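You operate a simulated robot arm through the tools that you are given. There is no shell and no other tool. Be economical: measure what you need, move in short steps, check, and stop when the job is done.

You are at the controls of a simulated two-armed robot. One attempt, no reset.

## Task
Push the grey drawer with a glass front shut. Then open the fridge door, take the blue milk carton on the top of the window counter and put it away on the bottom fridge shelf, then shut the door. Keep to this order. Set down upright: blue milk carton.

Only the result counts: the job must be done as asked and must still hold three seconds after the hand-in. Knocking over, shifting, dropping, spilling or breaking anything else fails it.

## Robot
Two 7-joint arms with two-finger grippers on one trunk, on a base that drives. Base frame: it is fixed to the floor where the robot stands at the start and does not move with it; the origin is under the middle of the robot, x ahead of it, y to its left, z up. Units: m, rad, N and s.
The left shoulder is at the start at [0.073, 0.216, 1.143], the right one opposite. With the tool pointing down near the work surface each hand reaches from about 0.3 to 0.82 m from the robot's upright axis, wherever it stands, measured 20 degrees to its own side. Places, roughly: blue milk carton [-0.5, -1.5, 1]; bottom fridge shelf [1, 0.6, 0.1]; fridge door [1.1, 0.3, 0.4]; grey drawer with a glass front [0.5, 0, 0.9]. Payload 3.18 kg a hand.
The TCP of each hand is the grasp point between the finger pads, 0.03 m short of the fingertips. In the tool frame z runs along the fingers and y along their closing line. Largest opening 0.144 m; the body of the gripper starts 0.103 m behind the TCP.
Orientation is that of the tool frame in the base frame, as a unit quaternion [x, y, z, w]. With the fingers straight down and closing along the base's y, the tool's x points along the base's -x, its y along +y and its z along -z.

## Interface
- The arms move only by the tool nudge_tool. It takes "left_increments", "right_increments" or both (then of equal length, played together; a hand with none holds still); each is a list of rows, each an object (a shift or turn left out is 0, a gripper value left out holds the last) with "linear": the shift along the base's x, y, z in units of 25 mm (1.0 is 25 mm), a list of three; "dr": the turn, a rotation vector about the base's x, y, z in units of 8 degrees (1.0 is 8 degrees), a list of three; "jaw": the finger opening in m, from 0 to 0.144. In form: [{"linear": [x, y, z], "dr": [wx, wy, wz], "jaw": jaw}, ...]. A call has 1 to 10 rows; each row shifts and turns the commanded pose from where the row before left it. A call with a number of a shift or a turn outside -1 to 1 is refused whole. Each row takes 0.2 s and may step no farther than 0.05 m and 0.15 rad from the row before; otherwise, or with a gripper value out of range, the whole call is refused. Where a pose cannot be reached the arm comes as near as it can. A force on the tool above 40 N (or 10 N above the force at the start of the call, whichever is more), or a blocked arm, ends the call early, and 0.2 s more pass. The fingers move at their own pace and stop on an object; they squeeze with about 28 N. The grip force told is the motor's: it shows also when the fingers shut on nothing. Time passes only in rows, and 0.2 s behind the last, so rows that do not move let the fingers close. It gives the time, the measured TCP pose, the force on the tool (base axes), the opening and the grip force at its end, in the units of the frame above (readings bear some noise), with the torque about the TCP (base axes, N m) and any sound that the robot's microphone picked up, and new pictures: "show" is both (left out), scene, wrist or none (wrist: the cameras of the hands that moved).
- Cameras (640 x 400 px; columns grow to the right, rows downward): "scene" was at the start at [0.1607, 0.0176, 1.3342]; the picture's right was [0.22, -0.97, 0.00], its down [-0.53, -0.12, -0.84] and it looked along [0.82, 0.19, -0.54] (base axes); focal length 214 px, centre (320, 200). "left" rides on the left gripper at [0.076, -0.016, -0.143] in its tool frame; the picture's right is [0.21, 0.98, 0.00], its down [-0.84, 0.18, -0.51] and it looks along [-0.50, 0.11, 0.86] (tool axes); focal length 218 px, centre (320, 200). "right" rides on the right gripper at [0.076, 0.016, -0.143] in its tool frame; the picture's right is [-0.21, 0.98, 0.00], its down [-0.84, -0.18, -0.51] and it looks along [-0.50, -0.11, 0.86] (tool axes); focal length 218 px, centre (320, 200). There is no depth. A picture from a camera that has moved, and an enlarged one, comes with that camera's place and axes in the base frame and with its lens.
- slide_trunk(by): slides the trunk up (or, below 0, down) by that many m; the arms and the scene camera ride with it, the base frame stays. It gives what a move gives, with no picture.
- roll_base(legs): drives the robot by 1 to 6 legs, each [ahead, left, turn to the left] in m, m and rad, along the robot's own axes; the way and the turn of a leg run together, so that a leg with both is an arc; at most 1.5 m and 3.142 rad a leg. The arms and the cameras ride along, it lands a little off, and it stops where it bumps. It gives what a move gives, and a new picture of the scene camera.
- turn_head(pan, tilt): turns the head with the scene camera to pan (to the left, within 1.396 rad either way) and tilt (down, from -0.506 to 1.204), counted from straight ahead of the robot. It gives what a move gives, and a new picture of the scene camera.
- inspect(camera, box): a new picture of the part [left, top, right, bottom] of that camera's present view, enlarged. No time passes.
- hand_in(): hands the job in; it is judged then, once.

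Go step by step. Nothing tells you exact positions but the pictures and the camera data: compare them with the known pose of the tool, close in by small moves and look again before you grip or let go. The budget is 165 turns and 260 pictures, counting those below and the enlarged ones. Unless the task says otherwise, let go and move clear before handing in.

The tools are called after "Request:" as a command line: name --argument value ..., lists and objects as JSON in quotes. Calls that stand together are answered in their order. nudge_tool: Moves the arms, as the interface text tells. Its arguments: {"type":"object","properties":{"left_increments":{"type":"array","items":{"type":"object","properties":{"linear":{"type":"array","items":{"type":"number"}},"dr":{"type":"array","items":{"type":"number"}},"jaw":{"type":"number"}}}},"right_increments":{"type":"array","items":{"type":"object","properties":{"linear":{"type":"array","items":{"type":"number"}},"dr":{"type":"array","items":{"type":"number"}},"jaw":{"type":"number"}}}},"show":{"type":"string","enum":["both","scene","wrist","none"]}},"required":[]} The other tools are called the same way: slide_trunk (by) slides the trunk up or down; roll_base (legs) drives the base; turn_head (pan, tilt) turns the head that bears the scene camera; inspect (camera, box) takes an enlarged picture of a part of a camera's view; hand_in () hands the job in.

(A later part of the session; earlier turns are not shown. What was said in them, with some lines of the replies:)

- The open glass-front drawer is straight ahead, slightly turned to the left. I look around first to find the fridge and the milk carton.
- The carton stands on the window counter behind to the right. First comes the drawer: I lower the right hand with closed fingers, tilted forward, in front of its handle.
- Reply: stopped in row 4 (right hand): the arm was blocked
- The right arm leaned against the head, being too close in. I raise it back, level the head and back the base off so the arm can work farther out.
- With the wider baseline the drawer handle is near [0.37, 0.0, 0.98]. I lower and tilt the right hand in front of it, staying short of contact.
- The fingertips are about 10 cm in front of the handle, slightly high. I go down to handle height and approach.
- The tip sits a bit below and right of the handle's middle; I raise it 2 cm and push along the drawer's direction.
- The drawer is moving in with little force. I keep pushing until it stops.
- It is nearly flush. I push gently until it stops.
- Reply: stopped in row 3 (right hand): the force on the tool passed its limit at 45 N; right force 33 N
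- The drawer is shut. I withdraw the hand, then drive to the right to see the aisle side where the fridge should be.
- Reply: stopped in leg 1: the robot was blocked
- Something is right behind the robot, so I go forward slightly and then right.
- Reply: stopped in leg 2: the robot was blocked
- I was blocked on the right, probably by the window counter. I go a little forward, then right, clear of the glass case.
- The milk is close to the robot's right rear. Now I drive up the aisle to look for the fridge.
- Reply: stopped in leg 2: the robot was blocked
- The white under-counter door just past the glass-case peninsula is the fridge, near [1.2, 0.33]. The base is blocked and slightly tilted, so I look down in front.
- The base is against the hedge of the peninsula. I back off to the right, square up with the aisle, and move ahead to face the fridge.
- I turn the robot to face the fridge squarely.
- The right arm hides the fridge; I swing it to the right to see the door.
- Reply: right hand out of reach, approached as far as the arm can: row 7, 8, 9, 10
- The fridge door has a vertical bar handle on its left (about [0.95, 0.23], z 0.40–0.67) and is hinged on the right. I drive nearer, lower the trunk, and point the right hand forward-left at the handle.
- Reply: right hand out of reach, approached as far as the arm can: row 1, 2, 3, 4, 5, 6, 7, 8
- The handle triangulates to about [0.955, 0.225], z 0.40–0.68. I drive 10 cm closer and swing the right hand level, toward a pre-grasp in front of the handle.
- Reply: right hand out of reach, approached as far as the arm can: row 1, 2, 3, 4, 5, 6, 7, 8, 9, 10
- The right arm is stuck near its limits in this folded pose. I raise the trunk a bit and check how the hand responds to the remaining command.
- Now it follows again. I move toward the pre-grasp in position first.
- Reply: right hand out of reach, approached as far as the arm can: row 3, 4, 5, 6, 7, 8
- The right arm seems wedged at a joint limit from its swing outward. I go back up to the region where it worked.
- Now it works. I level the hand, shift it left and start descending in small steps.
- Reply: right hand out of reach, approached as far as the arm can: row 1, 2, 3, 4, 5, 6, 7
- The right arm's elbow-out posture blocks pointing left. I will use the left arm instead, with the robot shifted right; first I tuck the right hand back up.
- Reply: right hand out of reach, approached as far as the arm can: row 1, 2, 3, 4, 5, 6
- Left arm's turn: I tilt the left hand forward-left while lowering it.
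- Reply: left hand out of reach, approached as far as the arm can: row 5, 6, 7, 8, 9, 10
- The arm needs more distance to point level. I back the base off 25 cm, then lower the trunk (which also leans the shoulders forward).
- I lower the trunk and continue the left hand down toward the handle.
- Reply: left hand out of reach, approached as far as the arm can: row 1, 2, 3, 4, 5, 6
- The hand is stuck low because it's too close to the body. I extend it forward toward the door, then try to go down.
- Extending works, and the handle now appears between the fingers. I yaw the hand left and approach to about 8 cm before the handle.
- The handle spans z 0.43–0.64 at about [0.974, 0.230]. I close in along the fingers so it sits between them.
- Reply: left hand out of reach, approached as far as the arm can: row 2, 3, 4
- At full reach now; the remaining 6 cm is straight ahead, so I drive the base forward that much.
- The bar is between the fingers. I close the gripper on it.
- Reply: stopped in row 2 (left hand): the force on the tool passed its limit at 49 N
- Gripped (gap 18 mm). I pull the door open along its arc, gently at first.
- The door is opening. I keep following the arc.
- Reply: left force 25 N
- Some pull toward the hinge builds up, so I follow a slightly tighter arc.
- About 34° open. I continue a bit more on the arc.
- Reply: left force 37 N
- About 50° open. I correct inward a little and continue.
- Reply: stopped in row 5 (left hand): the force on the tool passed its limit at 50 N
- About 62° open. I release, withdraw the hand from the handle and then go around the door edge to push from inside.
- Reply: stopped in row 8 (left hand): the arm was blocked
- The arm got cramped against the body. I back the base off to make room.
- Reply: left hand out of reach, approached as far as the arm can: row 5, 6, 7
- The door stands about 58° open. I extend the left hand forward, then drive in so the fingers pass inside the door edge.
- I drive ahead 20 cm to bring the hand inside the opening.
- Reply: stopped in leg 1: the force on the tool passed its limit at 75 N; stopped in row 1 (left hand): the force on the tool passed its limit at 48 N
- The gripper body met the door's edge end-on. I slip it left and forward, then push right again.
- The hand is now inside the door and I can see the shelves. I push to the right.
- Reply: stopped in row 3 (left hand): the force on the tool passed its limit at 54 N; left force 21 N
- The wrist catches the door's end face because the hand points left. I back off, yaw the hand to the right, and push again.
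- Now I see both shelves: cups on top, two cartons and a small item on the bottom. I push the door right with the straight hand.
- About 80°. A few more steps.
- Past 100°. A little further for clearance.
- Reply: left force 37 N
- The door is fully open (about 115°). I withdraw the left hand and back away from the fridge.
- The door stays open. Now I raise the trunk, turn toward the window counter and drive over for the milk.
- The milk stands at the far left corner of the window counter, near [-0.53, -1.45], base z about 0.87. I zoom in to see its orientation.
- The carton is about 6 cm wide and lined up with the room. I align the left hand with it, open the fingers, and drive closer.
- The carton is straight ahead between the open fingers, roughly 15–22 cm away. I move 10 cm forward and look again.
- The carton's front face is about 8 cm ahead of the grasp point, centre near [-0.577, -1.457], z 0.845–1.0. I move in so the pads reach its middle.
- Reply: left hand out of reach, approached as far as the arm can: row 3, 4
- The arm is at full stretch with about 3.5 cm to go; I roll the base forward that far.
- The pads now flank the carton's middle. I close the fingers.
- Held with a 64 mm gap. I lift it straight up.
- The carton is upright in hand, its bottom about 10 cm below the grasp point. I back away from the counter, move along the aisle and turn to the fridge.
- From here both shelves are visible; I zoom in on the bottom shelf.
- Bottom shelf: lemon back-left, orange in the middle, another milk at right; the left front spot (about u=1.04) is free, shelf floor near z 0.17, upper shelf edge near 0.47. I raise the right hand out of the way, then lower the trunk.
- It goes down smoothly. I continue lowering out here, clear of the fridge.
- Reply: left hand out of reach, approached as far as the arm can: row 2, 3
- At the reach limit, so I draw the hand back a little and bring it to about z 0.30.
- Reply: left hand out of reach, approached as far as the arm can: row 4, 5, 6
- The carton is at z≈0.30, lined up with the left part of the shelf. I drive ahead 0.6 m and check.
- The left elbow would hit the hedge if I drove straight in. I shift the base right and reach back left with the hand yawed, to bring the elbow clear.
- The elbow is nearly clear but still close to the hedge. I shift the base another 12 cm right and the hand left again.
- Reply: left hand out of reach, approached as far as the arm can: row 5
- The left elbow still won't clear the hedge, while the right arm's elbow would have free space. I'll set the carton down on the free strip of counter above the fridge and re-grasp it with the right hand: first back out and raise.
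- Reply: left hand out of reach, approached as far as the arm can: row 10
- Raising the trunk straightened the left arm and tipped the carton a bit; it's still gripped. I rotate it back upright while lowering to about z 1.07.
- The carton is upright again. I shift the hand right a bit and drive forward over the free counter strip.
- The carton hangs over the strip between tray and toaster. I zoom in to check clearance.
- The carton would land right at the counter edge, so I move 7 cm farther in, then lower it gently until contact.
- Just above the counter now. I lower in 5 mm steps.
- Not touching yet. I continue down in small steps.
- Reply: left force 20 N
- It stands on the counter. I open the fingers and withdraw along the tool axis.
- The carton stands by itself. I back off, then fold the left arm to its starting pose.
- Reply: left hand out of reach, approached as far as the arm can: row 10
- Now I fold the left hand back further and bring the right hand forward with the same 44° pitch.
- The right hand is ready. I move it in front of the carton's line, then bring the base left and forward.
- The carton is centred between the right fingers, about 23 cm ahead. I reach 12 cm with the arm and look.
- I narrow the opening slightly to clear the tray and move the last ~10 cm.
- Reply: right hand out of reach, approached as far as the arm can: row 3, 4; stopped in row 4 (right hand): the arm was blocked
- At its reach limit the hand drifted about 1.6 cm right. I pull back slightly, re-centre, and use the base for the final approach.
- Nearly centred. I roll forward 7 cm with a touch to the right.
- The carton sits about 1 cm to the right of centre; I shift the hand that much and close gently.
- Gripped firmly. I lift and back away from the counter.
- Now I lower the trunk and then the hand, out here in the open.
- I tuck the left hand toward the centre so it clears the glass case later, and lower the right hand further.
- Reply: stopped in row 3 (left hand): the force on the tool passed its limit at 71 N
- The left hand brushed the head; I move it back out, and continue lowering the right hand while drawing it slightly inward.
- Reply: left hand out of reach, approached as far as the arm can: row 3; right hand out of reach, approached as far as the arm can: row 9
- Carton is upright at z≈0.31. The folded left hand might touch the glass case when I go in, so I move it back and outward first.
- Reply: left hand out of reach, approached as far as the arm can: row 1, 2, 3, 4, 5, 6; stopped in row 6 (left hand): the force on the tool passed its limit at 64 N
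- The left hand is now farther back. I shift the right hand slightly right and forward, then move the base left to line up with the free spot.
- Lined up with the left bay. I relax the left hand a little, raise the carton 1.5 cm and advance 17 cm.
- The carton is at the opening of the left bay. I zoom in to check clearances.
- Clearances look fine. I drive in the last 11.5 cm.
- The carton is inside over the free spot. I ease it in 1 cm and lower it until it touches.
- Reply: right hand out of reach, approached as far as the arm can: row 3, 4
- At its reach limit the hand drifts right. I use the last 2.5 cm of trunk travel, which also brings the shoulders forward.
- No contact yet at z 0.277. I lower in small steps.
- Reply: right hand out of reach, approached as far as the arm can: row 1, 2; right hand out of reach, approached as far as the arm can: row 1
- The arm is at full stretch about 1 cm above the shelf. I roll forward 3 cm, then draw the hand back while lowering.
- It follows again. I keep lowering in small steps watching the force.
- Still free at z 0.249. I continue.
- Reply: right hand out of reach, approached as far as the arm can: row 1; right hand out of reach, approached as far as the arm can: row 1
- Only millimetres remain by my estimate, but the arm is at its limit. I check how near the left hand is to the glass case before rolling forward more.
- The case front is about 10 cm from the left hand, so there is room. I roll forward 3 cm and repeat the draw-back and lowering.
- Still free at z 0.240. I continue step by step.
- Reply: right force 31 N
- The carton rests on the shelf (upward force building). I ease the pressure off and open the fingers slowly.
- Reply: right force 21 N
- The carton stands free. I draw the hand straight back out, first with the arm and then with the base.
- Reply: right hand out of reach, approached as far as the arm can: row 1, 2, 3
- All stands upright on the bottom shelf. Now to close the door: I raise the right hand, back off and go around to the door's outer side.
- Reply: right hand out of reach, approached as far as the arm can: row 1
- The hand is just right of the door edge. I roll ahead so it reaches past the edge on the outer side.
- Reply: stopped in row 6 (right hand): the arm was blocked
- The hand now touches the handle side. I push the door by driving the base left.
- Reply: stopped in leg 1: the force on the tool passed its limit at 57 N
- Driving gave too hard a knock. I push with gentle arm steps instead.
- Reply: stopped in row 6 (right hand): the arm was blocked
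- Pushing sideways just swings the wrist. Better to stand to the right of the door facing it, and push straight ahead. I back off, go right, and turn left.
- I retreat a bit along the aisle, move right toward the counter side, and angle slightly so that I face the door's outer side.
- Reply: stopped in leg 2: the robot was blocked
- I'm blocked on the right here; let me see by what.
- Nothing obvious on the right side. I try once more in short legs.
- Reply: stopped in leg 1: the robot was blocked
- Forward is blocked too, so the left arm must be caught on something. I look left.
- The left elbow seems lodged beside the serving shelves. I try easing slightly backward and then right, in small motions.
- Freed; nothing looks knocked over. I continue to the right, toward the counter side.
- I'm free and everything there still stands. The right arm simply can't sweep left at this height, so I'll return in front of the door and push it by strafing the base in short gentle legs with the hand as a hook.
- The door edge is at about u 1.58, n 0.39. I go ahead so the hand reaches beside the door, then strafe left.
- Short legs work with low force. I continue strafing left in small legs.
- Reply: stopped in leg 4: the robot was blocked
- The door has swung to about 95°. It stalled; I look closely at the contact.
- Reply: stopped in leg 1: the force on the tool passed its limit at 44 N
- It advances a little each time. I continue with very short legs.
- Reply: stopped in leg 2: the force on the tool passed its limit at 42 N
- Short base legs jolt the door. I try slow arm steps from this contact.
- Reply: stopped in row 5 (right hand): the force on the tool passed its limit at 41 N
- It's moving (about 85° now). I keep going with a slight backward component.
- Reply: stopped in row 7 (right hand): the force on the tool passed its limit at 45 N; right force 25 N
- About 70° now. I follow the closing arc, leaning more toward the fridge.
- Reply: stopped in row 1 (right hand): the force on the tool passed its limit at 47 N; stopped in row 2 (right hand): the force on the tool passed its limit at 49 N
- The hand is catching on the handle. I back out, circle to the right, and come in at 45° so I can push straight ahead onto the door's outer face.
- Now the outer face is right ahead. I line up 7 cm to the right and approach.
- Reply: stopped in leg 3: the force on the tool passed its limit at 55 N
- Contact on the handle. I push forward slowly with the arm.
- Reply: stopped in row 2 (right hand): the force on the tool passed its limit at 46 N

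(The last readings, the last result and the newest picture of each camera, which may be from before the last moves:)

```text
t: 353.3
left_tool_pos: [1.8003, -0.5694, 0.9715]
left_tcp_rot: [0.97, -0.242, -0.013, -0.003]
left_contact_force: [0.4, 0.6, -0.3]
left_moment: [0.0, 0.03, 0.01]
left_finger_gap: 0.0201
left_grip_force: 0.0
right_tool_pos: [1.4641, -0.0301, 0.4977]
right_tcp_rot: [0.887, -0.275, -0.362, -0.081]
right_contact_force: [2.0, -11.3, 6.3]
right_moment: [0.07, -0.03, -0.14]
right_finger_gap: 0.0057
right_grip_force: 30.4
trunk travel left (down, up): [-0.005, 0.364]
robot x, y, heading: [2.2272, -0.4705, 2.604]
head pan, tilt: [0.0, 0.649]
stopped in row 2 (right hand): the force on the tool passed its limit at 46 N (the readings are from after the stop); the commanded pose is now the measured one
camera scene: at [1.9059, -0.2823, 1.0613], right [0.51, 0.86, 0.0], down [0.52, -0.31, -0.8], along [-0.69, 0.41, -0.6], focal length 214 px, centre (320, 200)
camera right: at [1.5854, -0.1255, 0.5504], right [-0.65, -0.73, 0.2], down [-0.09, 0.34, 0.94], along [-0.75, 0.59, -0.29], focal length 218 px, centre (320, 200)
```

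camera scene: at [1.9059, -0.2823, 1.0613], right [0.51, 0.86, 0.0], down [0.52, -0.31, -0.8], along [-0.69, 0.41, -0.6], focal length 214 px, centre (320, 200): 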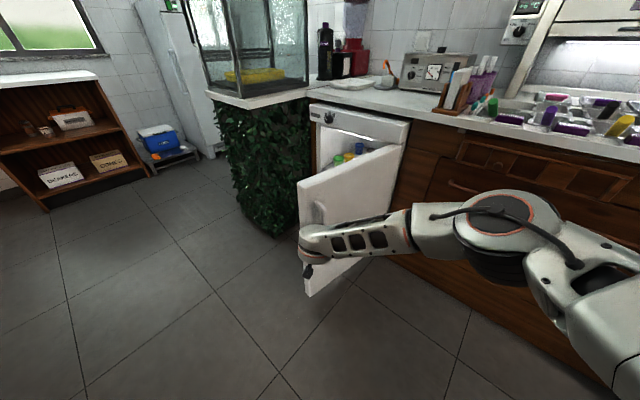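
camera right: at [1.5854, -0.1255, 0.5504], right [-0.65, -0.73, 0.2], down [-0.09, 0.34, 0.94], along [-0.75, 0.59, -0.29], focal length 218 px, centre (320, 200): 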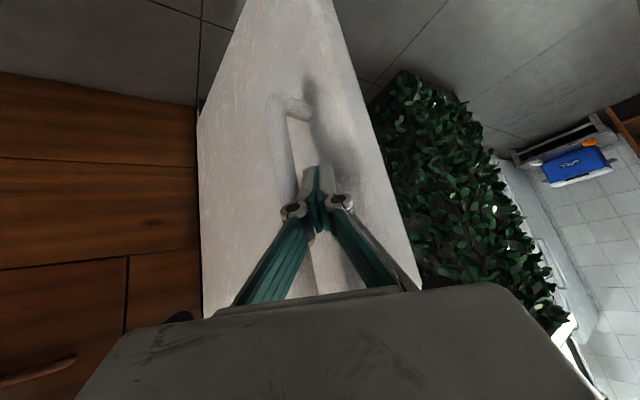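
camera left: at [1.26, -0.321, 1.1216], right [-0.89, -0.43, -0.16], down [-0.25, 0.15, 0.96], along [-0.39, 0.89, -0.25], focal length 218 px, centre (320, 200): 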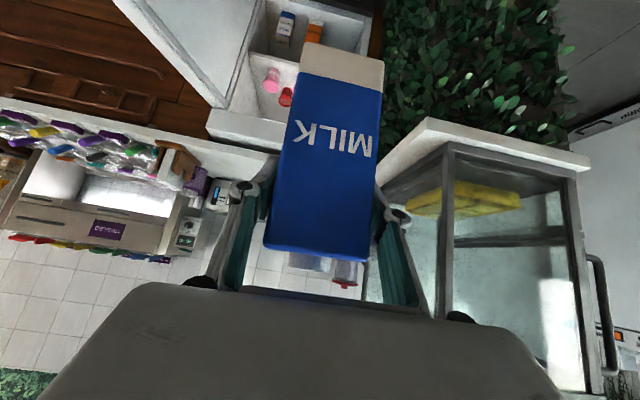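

The fingertips rest on the edge side of the bar. I back off a touch and push square onto the door face.

Request:
nudge_tool --right_increments '[{"linear": [0, -0.4, 0]}, {"linear": [-0.3, -0.2, 0]}, {"linear": [-0.4, -0.05, 0]}, {"linear": [-0.4, -0.05, 0]}, {"linear": [-0.4, -0.05, 0]}, {"linear": [-0.4, 0, 0]}, {"linear": [-0.4, 0, 0]}, {"linear": [-0.4, 0, 0]}, {"linear": [-0.4, 0, 0]}, {"linear": [-0.4, 0.05, 0]}]' --show "wrist"

```text
t: 353.9
left_tool_pos: [1.8016, -0.5714, 0.9724]
left_tcp_rot: [0.97, -0.242, -0.015, -0.003]
left_contact_force: [0.9, 0.5, -0.1]
left_moment: [-0.01, 0.02, -0.01]
left_finger_gap: 0.0196
left_grip_force: 0.1
right_tool_pos: [1.4614, -0.03, 0.4979]
right_tcp_rot: [0.885, -0.286, -0.358, -0.078]
right_contact_force: [2.2, -18.8, 10.6]
right_moment: [0.11, 0.0, -0.13]
right_finger_gap: 0.0059
right_grip_force: 30.9
trunk travel left (down, up): [-0.005, 0.364]
robot x, y, heading: [2.2321, -0.4696, 2.606]
head pan, tilt: [0.0, 0.649]
stopped in row 2 (right hand): the force on the tool passed its limit at 47 N (the readings are from after the stop); the commanded pose is now the measured one
camera right: at [1.5805, -0.1276, 0.552], right [-0.67, -0.71, 0.21], down [-0.09, 0.36, 0.93], along [-0.74, 0.6, -0.3], focal length 218 px, centre (320, 200)
```

right: 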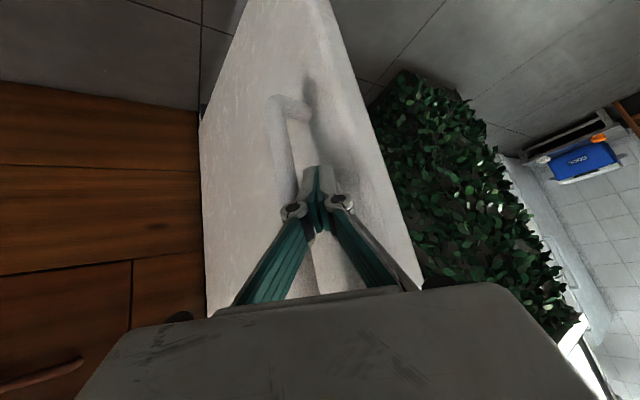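

The fingers wedge against the bar. I back off 6 cm, shift 4 cm toward the free edge, and push again in short legs.

Request:
roll_base --legs '[[-0.06, 0, 0], [0, 0.04, 0], [0.03, 0, 0], [0.03, 0, 0], [0.03, 0, 0]]'

Request:
inspect --camera "right" --box '[0, 0, 640, 400]'

```text
t: 356.4
left_tool_pos: [1.788, -0.6117, 0.9701]
left_tcp_rot: [0.97, -0.241, -0.014, -0.003]
left_contact_force: [0.0, -0.1, -0.6]
left_moment: [-0.02, 0.03, -0.02]
left_finger_gap: 0.0202
left_grip_force: 0.0
right_tool_pos: [1.4506, -0.0728, 0.4945]
right_tcp_rot: [0.888, -0.282, -0.356, -0.073]
right_contact_force: [0.2, -0.4, -0.4]
right_moment: [0.02, 0.05, -0.01]
right_finger_gap: 0.0
right_grip_force: 31.1
trunk travel left (down, up): [-0.005, 0.364]
robot x, y, heading: [2.2162, -0.5086, 2.61]
head pan, tilt: [0.0, 0.649]
stopped in leg 4: the force on the tool passed its limit at 50 N (the readings are from after the stop); the commanded pose is now the measured one
camera scene: at [1.8927, -0.3229, 1.0607], right [0.51, 0.86, 0.0], down [0.52, -0.31, -0.8], along [-0.69, 0.4, -0.6], focal length 214 px, centre (320, 200)
```

scene: 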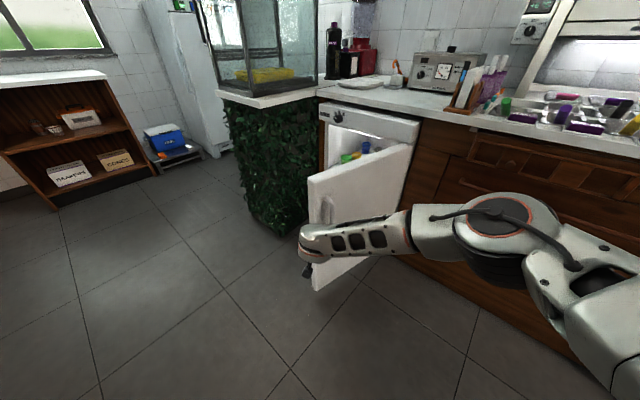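

```text
1.00 times, centred on (320, 200) of right (not enlarged: the box is as wide or as high as the picture)
camera zoom: at [1.5695, -0.1679, 0.5489], right [-0.66, -0.72, 0.21], down [-0.1, 0.36, 0.93], along [-0.74, 0.6, -0.31], focal length 218 px, centre (320, 200)
```

zoom: 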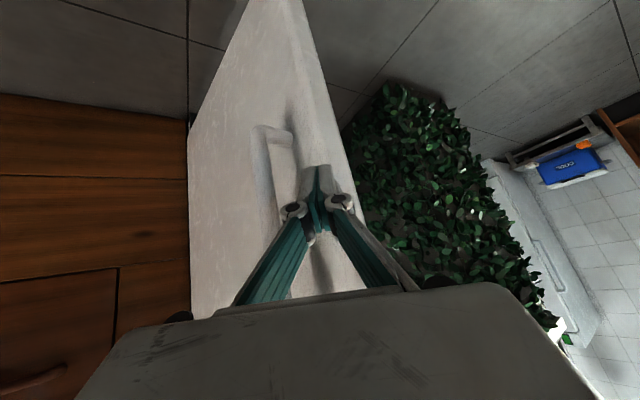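

Now the tips are on the face near the free edge. I push slowly with the arm.

Request:
nudge_tool --right_increments '[{"linear": [-0.3, 0.08, 0]}, {"linear": [-0.3, 0.08, 0]}, {"linear": [-0.3, 0.08, 0]}, {"linear": [-0.3, 0.08, 0]}, {"linear": [-0.3, 0.1, 0]}, {"linear": [-0.3, 0.1, 0]}, {"linear": [-0.3, 0.1, 0]}, {"linear": [-0.3, 0.12, 0]}, {"linear": [-0.3, 0.12, 0]}, {"linear": [-0.3, 0.12, 0]}]' --show "scene"

```text
t: 357.5
left_tool_pos: [1.7909, -0.617, 0.9724]
left_tcp_rot: [0.971, -0.238, -0.016, -0.003]
left_contact_force: [0.4, 0.8, 0.3]
left_moment: [-0.02, 0.02, 0.01]
left_finger_gap: 0.0199
left_grip_force: 0.0
right_tool_pos: [1.4187, -0.038, 0.5007]
right_tcp_rot: [0.882, -0.302, -0.355, -0.067]
right_contact_force: [2.2, -26.7, 13.6]
right_moment: [0.11, -0.05, -0.11]
right_finger_gap: 0.0061
right_grip_force: 30.8
trunk travel left (down, up): [-0.005, 0.364]
robot x, y, heading: [2.2199, -0.5106, 2.614]
head pan, tilt: [0.0, 0.649]
stopped in row 5 (right hand): the force on the tool passed its limit at 48 N (the readings are from after the stop); the commanded pose is now the measured one
camera scene: at [1.8934, -0.3273, 1.0621], right [0.5, 0.86, 0.0], down [0.52, -0.3, -0.8], along [-0.69, 0.4, -0.6], focal length 214 px, centre (320, 200)
```

scene: 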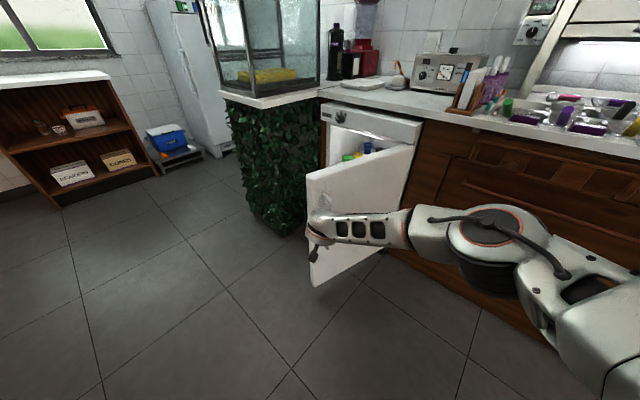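

It slides into the bar again. I relieve that sideways and push purely toward the wall side.

Request:
nudge_tool --right_increments '[{"linear": [0.1, -0.7, 0]}, {"linear": [-0.2, -0.3, 0]}, {"linear": [-0.4, -0.1, 0]}, {"linear": [-0.4, -0.1, 0]}, {"linear": [-0.4, -0.1, 0]}, {"linear": [-0.4, -0.1, 0]}, {"linear": [-0.4, -0.08, 0]}, {"linear": [-0.4, -0.06, 0]}, {"linear": [-0.4, -0.05, 0]}, {"linear": [-0.4, -0.05, 0]}]' --show "scene"

```text
t: 358.1
left_tool_pos: [1.7901, -0.6173, 0.9722]
left_tcp_rot: [0.971, -0.239, -0.016, -0.003]
left_contact_force: [0.5, -0.3, 0.0]
left_moment: [-0.04, -0.03, -0.03]
left_finger_gap: 0.02
left_grip_force: 0.0
right_tool_pos: [1.4218, -0.0377, 0.5009]
right_tcp_rot: [0.877, -0.318, -0.353, -0.069]
right_contact_force: [2.5, -23.5, 17.2]
right_moment: [0.17, -0.01, -0.13]
right_finger_gap: 0.0061
right_grip_force: 31.0
trunk travel left (down, up): [-0.005, 0.364]
robot x, y, heading: [2.2193, -0.5131, 2.618]
head pan, tilt: [0.0, 0.649]
stopped in row 2 (right hand): the force on the tool passed its limit at 46 N (the readings are from after the stop); the commanded pose is now the measured one
camera scene: at [1.8934, -0.328, 1.062], right [0.5, 0.87, 0.0], down [0.52, -0.3, -0.8], along [-0.69, 0.4, -0.6], focal length 214 px, centre (320, 200)
```

scene: 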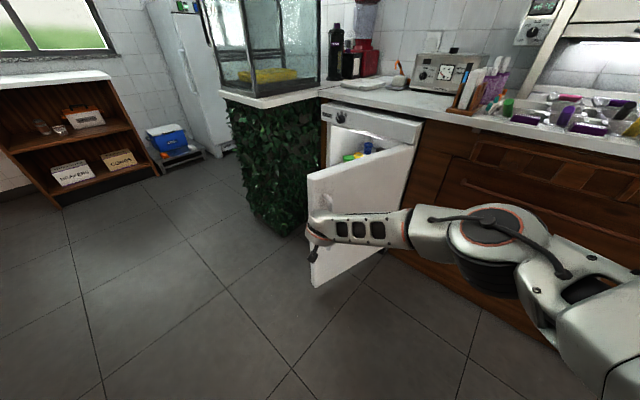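

The bar keeps wedging between the fingertips, so I'll grip the handle instead and swing the door by it. I back off a little and open the fingers.

Request:
nudge_tool --right_increments '[{"linear": [0.9, -0.6, 0.5]}, {"linear": [0.9, -0.6, 0.5], "jaw": 0.08}, {"linear": [0.5, -0.3, 0.2]}, {}]' --show "wrist"

```text
t: 359.1
left_tool_pos: [1.7892, -0.6133, 0.9708]
left_tcp_rot: [0.971, -0.238, -0.014, -0.002]
left_contact_force: [-0.5, 0.5, -0.2]
left_moment: [-0.01, 0.0, -0.01]
left_finger_gap: 0.02
left_grip_force: 0.2
right_tool_pos: [1.48, -0.075, 0.5288]
right_tcp_rot: [0.877, -0.318, -0.352, -0.07]
right_contact_force: [-0.1, 1.1, -0.3]
right_moment: [-0.04, -0.01, -0.02]
right_finger_gap: 0.0801
right_grip_force: 0.1
trunk travel left (down, up): [-0.005, 0.364]
robot x, y, heading: [2.218, -0.5121, 2.61]
head pan, tilt: [0.0, 0.649]
camera right: at [1.5932, -0.1764, 0.586], right [-0.71, -0.66, 0.24], down [-0.06, 0.39, 0.92], along [-0.7, 0.64, -0.32], focal length 218 px, centre (320, 200)
```

right: 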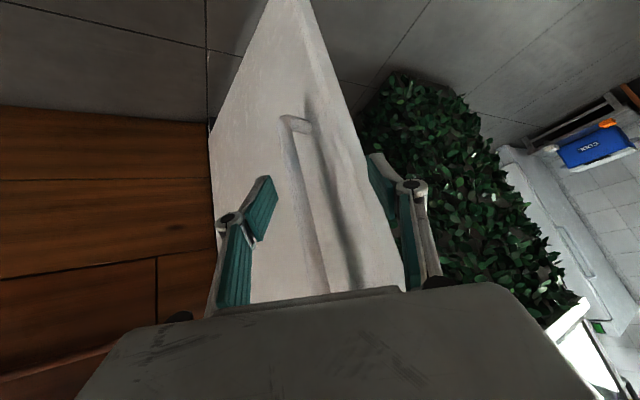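

The bar now lies between the open fingers. I advance onto it and close.

Request:
nudge_tool --right_increments '[{"linear": [-0.7, 0.65, -0.25], "jaw": 0.06}, {"linear": [-0.75, 0.65, -0.25]}, {"linear": [-0.75, 0.6, -0.25]}, {"linear": [-0.5, 0.4, -0.1]}, {"jaw": 0.03}, {"jaw": 0.0}, {}, {}]' --show "wrist"

```text
t: 360.9
left_tool_pos: [1.7903, -0.6157, 0.9717]
left_tcp_rot: [0.971, -0.238, -0.015, -0.002]
left_contact_force: [0.7, 0.0, -0.2]
left_moment: [-0.05, -0.01, -0.05]
left_finger_gap: 0.0203
left_grip_force: 0.0
right_tool_pos: [1.412, -0.0143, 0.5091]
right_tcp_rot: [0.877, -0.32, -0.352, -0.07]
right_contact_force: [1.7, -27.8, 9.4]
right_moment: [0.86, -0.71, 0.02]
right_finger_gap: 0.0204
right_grip_force: 44.8
trunk travel left (down, up): [-0.005, 0.364]
robot x, y, heading: [2.2173, -0.512, 2.611]
head pan, tilt: [0.0, 0.649]
camera right: at [1.5261, -0.1171, 0.5663], right [-0.71, -0.66, 0.24], down [-0.06, 0.4, 0.92], along [-0.7, 0.64, -0.32], focal length 218 px, centre (320, 200)
```

right: 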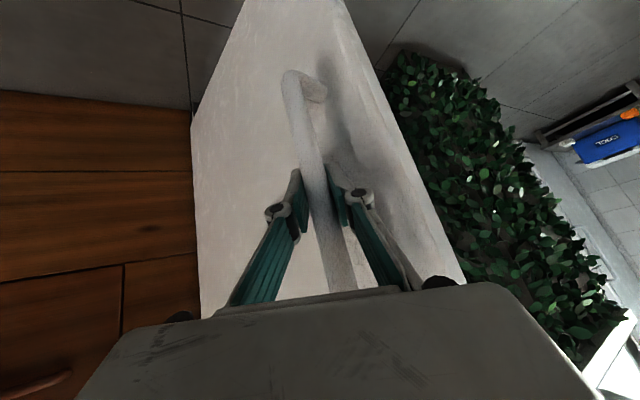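

Gripped the bar. The arm is near full reach, so I swing the door closed by moving the base along the handle's arc in small legs.

Request:
roll_base --legs '[[0.015, 0.03, 0], [0.0293, 0.0165, 0], [0.0305, 0.014, 0], [0.0314, 0.0117, 0], [0.0324, 0.009, 0], [0.033, 0.0065, 0]]'

```text
t: 364.1
left_tool_pos: [1.5979, -0.6049, 0.9707]
left_tcp_rot: [0.971, -0.237, -0.014, -0.003]
left_contact_force: [-0.3, -0.6, -0.5]
left_moment: [0.01, 0.01, 0.01]
left_finger_gap: 0.02
left_grip_force: 0.1
right_tool_pos: [1.2194, 0.0005, 0.5087]
right_tcp_rot: [0.876, -0.321, -0.353, -0.072]
right_contact_force: [1.2, 7.2, 11.8]
right_moment: [1.64, -0.32, 0.19]
right_finger_gap: 0.0205
right_grip_force: 44.7
trunk travel left (down, up): [-0.005, 0.364]
robot x, y, heading: [2.023, -0.5011, 2.618]
head pan, tilt: [0.0, 0.649]
camera scene: at [1.7001, -0.3155, 1.0611], right [0.5, 0.86, 0.0], down [0.52, -0.3, -0.8], along [-0.69, 0.4, -0.6], focal length 214 px, centre (320, 200)
```

scene: 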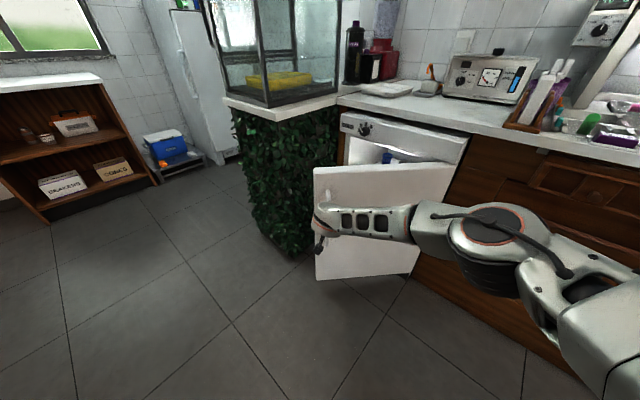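

The door is swinging shut nicely (about 45° left). I continue along the arc.

Request:
roll_base --legs '[[0.0333, 0.0037, 0], [0.0336, 0.0011, 0], [0.0336, -0.0016, 0], [0.0332, -0.0043, 0], [0.0329, -0.007, 0]]'

```text
t: 365.8
left_tool_pos: [1.5225, -0.566, 0.971]
left_tcp_rot: [0.972, -0.236, -0.014, -0.003]
left_contact_force: [-1.0, -0.3, -0.3]
left_moment: [0.0, -0.01, 0.0]
left_finger_gap: 0.0201
left_grip_force: 0.0
right_tool_pos: [1.1437, 0.0332, 0.5081]
right_tcp_rot: [0.878, -0.317, -0.352, -0.066]
right_contact_force: [-1.1, -5.0, 5.1]
right_moment: [0.81, -1.01, -0.02]
right_finger_gap: 0.0203
right_grip_force: 44.6
trunk travel left (down, up): [-0.005, 0.364]
robot x, y, heading: [1.9485, -0.4577, 2.616]
head pan, tilt: [0.0, 0.649]
stopped in leg 3: the force on the tool passed its limit at 44 N (the readings are from after the stop); the commanded pose is now the measured one
camera scene: at [1.6237, -0.2779, 1.0609], right [0.5, 0.87, 0.0], down [0.52, -0.3, -0.8], along [-0.69, 0.4, -0.6], focal length 214 px, centre (320, 200)
```

scene: 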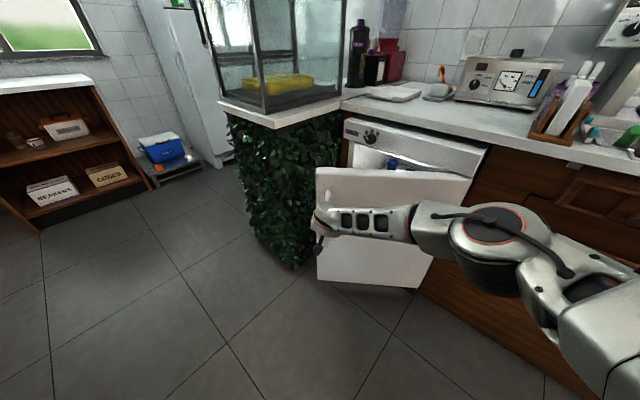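

Continuing along the tangent with smaller legs.

Request:
roll_base --legs '[[0.02, 0.0, 0], [0.02, -0.001, 0], [0.02, -0.002, 0], [0.02, -0.003, 0], [0.02, -0.004, 0], [0.02, -0.005, 0]]'

```text
t: 368.6
left_tool_pos: [1.4255, -0.4944, 0.9702]
left_tcp_rot: [0.971, -0.237, -0.013, -0.003]
left_contact_force: [-0.8, 0.7, 0.9]
left_moment: [-0.02, 0.0, 0.03]
left_finger_gap: 0.0202
left_grip_force: 0.0
right_tool_pos: [1.0456, 0.1031, 0.5078]
right_tcp_rot: [0.878, -0.316, -0.353, -0.066]
right_contact_force: [-23.4, -22.6, -1.2]
right_moment: [1.12, -1.05, -0.34]
right_finger_gap: 0.0201
right_grip_force: 45.2
trunk travel left (down, up): [-0.005, 0.364]
robot x, y, heading: [1.8545, -0.3869, 2.618]
head pan, tilt: [0.0, 0.649]
camera scene: at [1.5262, -0.2057, 1.0606], right [0.5, 0.87, 0.0], down [0.52, -0.3, -0.8], along [-0.69, 0.4, -0.6], focal length 214 px, centre (320, 200)
```

scene: 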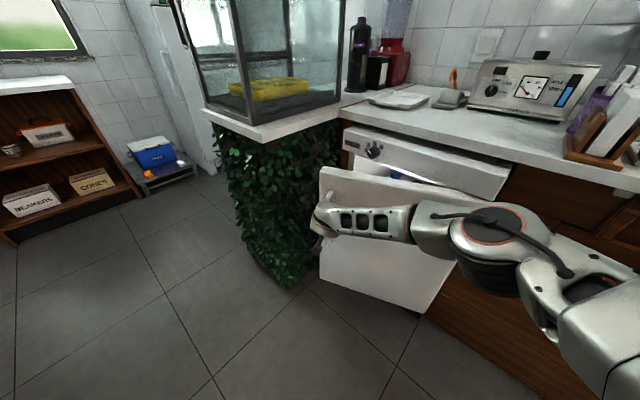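

Only about 20° remains, but the elbow nears the counter. I release the handle, back out, turn square to the fridge, and will finish by pushing straight.

Request:
nudge_tool --right_increments '[{"jaw": 0.04}, {"jaw": 0.065}, {"linear": [0.7, -0.5, 0.5]}, {"linear": [0.8, -0.55, 0.5]}, {"linear": [0.8, -0.55, 0.4]}, {"linear": [0.8, -0.55, 0.3]}, {"jaw": 0}]' --show "none"

Request:
roll_base --legs '[[-0.4, 0, 0], [0, 0, -0.785]]'

Request:
turn_head --pan 0.2 --tilt 0.7

```text
t: 370.2
left_tool_pos: [1.4259, -0.4938, 0.9707]
left_tcp_rot: [0.971, -0.237, -0.014, -0.002]
left_contact_force: [-0.4, 0.0, -0.1]
left_moment: [0.01, 0.01, -0.04]
left_finger_gap: 0.0198
left_grip_force: 0.0
right_tool_pos: [1.1238, 0.049, 0.5507]
right_tcp_rot: [0.878, -0.316, -0.353, -0.065]
right_contact_force: [-0.4, 0.9, -0.3]
right_moment: [0.01, 0.02, -0.03]
right_finger_gap: 0.0
right_grip_force: 27.9
trunk travel left (down, up): [-0.005, 0.364]
robot x, y, heading: [1.8531, -0.3884, 2.621]
head pan, tilt: [0.0, 0.649]
```

```text
t: 374.7
left_tool_pos: [1.8224, -0.359, 0.971]
left_tcp_rot: [0.807, -0.59, -0.011, -0.007]
left_contact_force: [-1.0, -0.5, 0.1]
left_moment: [-0.01, -0.01, 0.0]
left_finger_gap: 0.02
left_grip_force: 0.0
right_tool_pos: [1.9916, 0.2377, 0.5503]
right_tcp_rot: [0.691, -0.628, -0.301, -0.195]
right_contact_force: [0.2, 0.1, -0.2]
right_moment: [0.01, 0.01, 0.0]
right_finger_gap: 0.0003
right_grip_force: 28.0
trunk travel left (down, up): [-0.005, 0.364]
robot x, y, heading: [2.2015, -0.5847, 1.832]
head pan, tilt: [0.0, 0.649]
camera scene: at [2.1001, -0.2288, 1.0608], right [0.97, 0.26, 0.0], down [0.16, -0.58, -0.8], along [-0.21, 0.77, -0.6], focal length 214 px, centre (320, 200)
```

scene: 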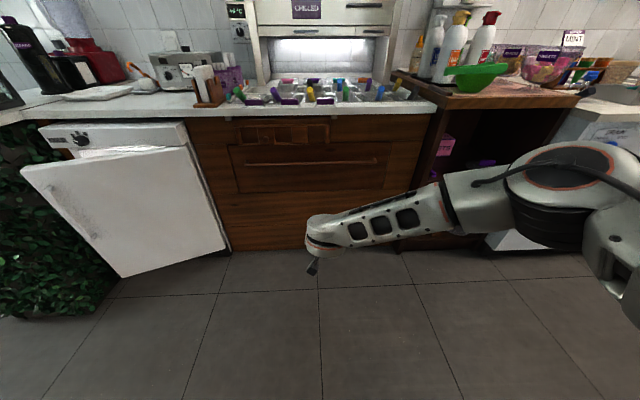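

```text
t: 375.4
left_tool_pos: [1.8222, -0.3584, 0.9714]
left_tcp_rot: [0.807, -0.59, -0.012, -0.008]
left_contact_force: [-0.3, -0.9, 0.2]
left_moment: [-0.02, 0.01, -0.02]
left_finger_gap: 0.0202
left_grip_force: 0.1
right_tool_pos: [1.9914, 0.239, 0.5511]
right_tcp_rot: [0.692, -0.626, -0.302, -0.194]
right_contact_force: [-0.6, 0.3, 0.5]
right_moment: [0.01, 0.01, -0.01]
right_finger_gap: 0.0
right_grip_force: 27.6
trunk travel left (down, up): [-0.005, 0.364]
robot x, y, heading: [2.2042, -0.5856, 1.838]
head pan, tilt: [0.201, 0.7]
camera scene: at [2.0846, -0.2367, 1.0565], right [0.89, 0.45, 0.0], down [0.29, -0.58, -0.77], along [-0.34, 0.68, -0.64], focal length 214 px, centre (320, 200)
```

scene: 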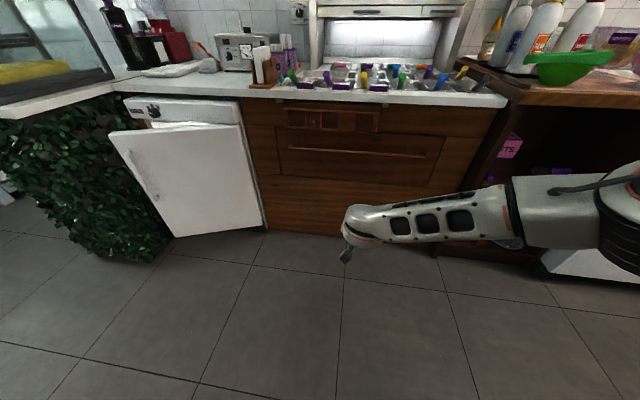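

The door is about 20° open. I strafe left in front of it and push it shut straight ahead.

Request:
roll_base --legs '[[-0.08, 0, 0], [0, 0.87, 0], [0.15, 0, 0]]'

Request:
roll_base --legs '[[0.03, 0, 0], [0.03, 0, 0], [0.03, 0, 0], [0.03, 0, 0], [0.03, 0, 0], [0.03, 0, 0]]'

```text
t: 385.2
left_tool_pos: [0.9538, -0.5218, 0.9715]
left_tcp_rot: [0.808, -0.589, -0.011, -0.007]
left_contact_force: [-0.8, 0.3, 0.1]
left_moment: [-0.03, 0.0, 0.01]
left_finger_gap: 0.02
left_grip_force: 0.1
right_tool_pos: [1.1207, 0.0759, 0.5505]
right_tcp_rot: [0.691, -0.627, -0.302, -0.196]
right_contact_force: [0.4, -0.3, 0.2]
right_moment: [-0.02, 0.02, 0.01]
right_finger_gap: 0.0002
right_grip_force: 28.1
trunk travel left (down, up): [-0.005, 0.364]
robot x, y, heading: [1.3316, -0.7487, 1.836]
head pan, tilt: [0.201, 0.7]
camera scene: at [1.2141, -0.3996, 1.0562], right [0.89, 0.45, 0.0], down [0.29, -0.58, -0.76], along [-0.34, 0.68, -0.64], focal length 214 px, centre (320, 200)
```

scene: 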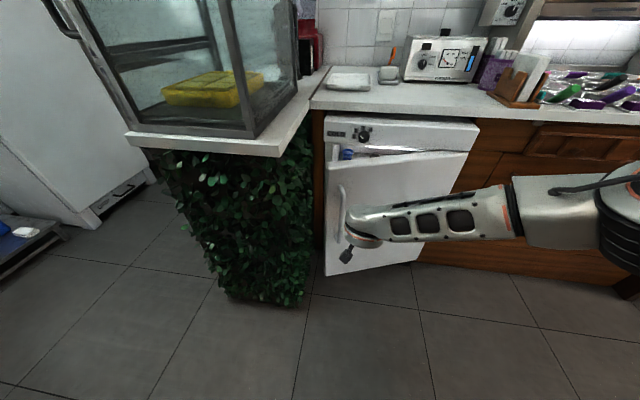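

```text
t: 388.2
left_tool_pos: [0.9058, -0.3484, 0.9707]
left_tcp_rot: [0.808, -0.589, -0.011, -0.008]
left_contact_force: [-0.7, 0.0, 1.0]
left_moment: [-0.01, -0.01, -0.01]
left_finger_gap: 0.0202
left_grip_force: 0.1
right_tool_pos: [1.0736, 0.2494, 0.5491]
right_tcp_rot: [0.691, -0.628, -0.301, -0.195]
right_contact_force: [-0.6, -0.6, -1.0]
right_moment: [0.0, 0.02, -0.02]
right_finger_gap: 0.0001
right_grip_force: 27.8
trunk travel left (down, up): [-0.005, 0.364]
robot x, y, heading: [1.2815, -0.5764, 1.835]
head pan, tilt: [0.201, 0.7]
camera scene: at [1.167, -0.2258, 1.0561], right [0.89, 0.45, 0.0], down [0.29, -0.58, -0.76], along [-0.34, 0.68, -0.64], focal length 214 px, centre (320, 200)
```

scene: 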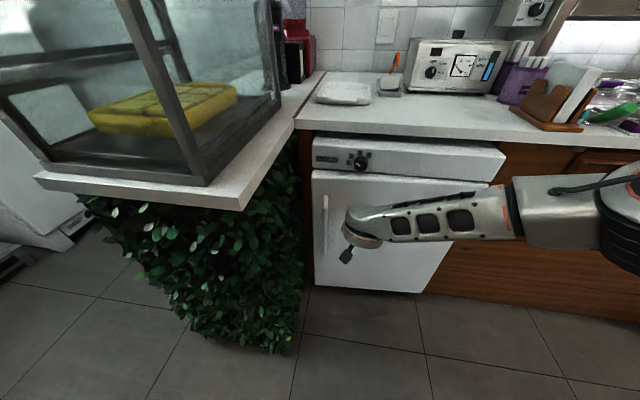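

Nearly shut. I press on gently until it stops.

Request:
roll_base --legs '[[0.012, 0, 0], [0.012, 0, 0], [0.012, 0, 0], [0.012, 0, 0]]'

Request:
inspect --camera "scene" --box '[280, 110, 530, 310]'

```text
t: 389.7
left_tool_pos: [0.8975, -0.3169, 0.9713]
left_tcp_rot: [0.807, -0.59, -0.012, -0.008]
left_contact_force: [0.4, -0.2, -0.2]
left_moment: [-0.01, -0.01, 0.0]
left_finger_gap: 0.0199
left_grip_force: 0.0
right_tool_pos: [1.0667, 0.2765, 0.5491]
right_tcp_rot: [0.691, -0.63, -0.298, -0.193]
right_contact_force: [1.9, -4.7, 2.5]
right_moment: [0.01, 0.0, 0.0]
right_finger_gap: 0.0002
right_grip_force: 27.6
trunk travel left (down, up): [-0.005, 0.364]
robot x, y, heading: [1.2732, -0.5429, 1.837]
head pan, tilt: [0.201, 0.7]
stopped in leg 3: the force on the tool passed its limit at 55 N (the readings are from after the stop); the commanded pose is now the measured one
camera scene: at [1.1589, -0.1944, 1.0565], right [0.89, 0.45, 0.0], down [0.29, -0.58, -0.77], along [-0.34, 0.68, -0.64], focal length 214 px, centre (320, 200)
```

scene: 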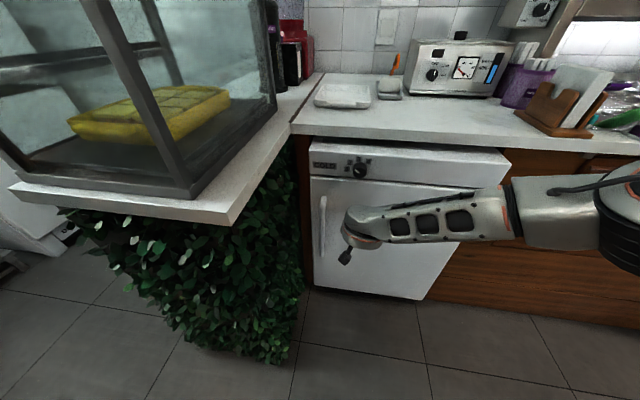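

```text
2.00 times, centred on (405, 210) of scene
camera zoom: at [1.1589, -0.1944, 1.0565], right [0.89, 0.45, 0.0], down [0.29, -0.58, -0.77], along [-0.34, 0.68, -0.64], focal length 429 px, centre (150, 180)
```

zoom: 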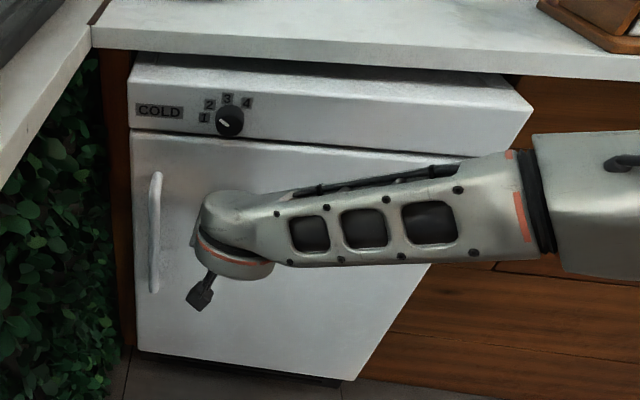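

The door is flush and stopped firmly. I give a slow confirming push with the arm and then back away.

Request:
nudge_tool --right_increments '[{"linear": [-0.06, 0.2, 0]}, {"linear": [-0.06, 0.2, 0]}, {"linear": [-0.06, 0.2, 0]}]' --show "none"

Request:
roll_base --legs '[[-0.4, 0, 0]]'

Request:
inspect --camera "scene" --box '[180, 60, 480, 260]'

```text
t: 390.2
left_tool_pos: [0.8988, -0.3158, 0.9717]
left_tcp_rot: [0.807, -0.591, -0.012, -0.008]
left_contact_force: [-0.1, 1.0, 0.3]
left_moment: [-0.01, 0.0, 0.0]
left_finger_gap: 0.0199
left_grip_force: 0.1
right_tool_pos: [1.0657, 0.2761, 0.5462]
right_tcp_rot: [0.693, -0.631, -0.293, -0.189]
right_contact_force: [4.3, -9.9, 4.5]
right_moment: [-0.01, 0.01, 0.04]
right_finger_gap: 0.0001
right_grip_force: 27.6
trunk travel left (down, up): [-0.005, 0.364]
robot x, y, heading: [1.2743, -0.5437, 1.831]
head pan, tilt: [0.201, 0.7]
stopped in row 2 (right hand): the force on the tool passed its limit at 48 N (the readings are from after the stop); the commanded pose is now the measured one
```

```text
t: 392.7
left_tool_pos: [1.0012, -0.7003, 0.9708]
left_tcp_rot: [0.807, -0.591, -0.012, -0.008]
left_contact_force: [0.2, 0.1, -1.0]
left_moment: [0.0, 0.02, 0.02]
left_finger_gap: 0.0203
left_grip_force: 0.1
right_tool_pos: [1.1704, -0.1045, 0.5467]
right_tcp_rot: [0.693, -0.631, -0.294, -0.19]
right_contact_force: [-0.1, 0.0, -0.5]
right_moment: [-0.03, 0.02, 0.01]
right_finger_gap: 0.0
right_grip_force: 28.4
trunk travel left (down, up): [-0.005, 0.364]
robot x, y, heading: [1.3785, -0.9277, 1.828]
head pan, tilt: [0.201, 0.7]
camera scene: at [1.263, -0.578, 1.0566], right [0.9, 0.45, 0.0], down [0.29, -0.58, -0.77], along [-0.34, 0.68, -0.64], focal length 214 px, centre (320, 200)
```

scene: 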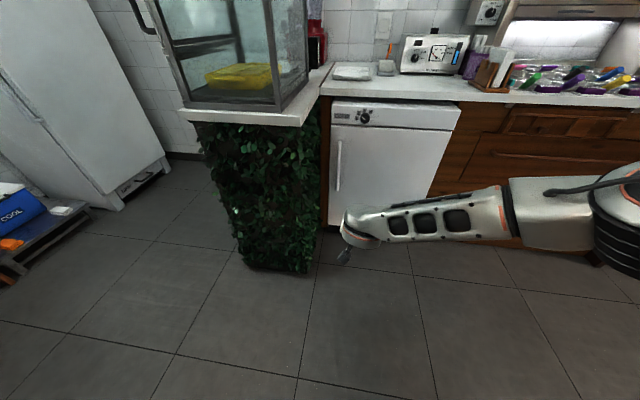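

```text
2.00 times, centred on (330, 160) of scene
camera zoom: at [1.263, -0.578, 1.0566], right [0.9, 0.45, 0.0], down [0.29, -0.58, -0.77], along [-0.34, 0.68, -0.64], focal length 429 px, centre (300, 280)
```

zoom: 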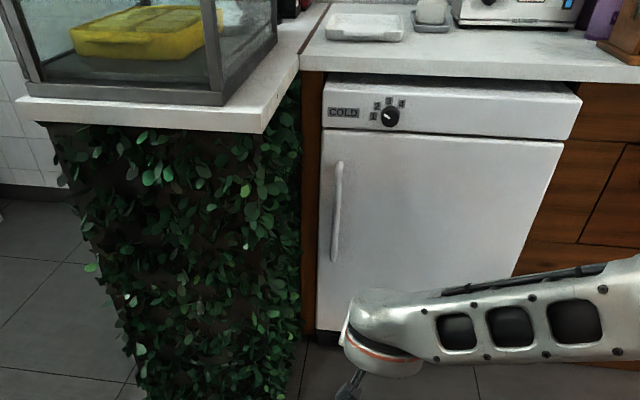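

The fridge door is shut and stayed shut when I backed off. The hands are clear, and the carton was standing upright inside when I last saw it, so I hand in.

Request:
hand_in

```text
The job is handed in.
```

I pushed the drawer shut, put the blue milk carton upright on the bottom fridge shelf, and shut the fridge door, in that order. I couldn't look at the carton again once the door was closed.

On the way I set the carton down once on the counter above the fridge to change hands. It also tipped about 20° in the gripper while being carried. While I was working to shut the fridge door, the robot's left elbow got lodged by the shelves with the cups; nothing looked knocked over, but I couldn't rule out a small shift there.
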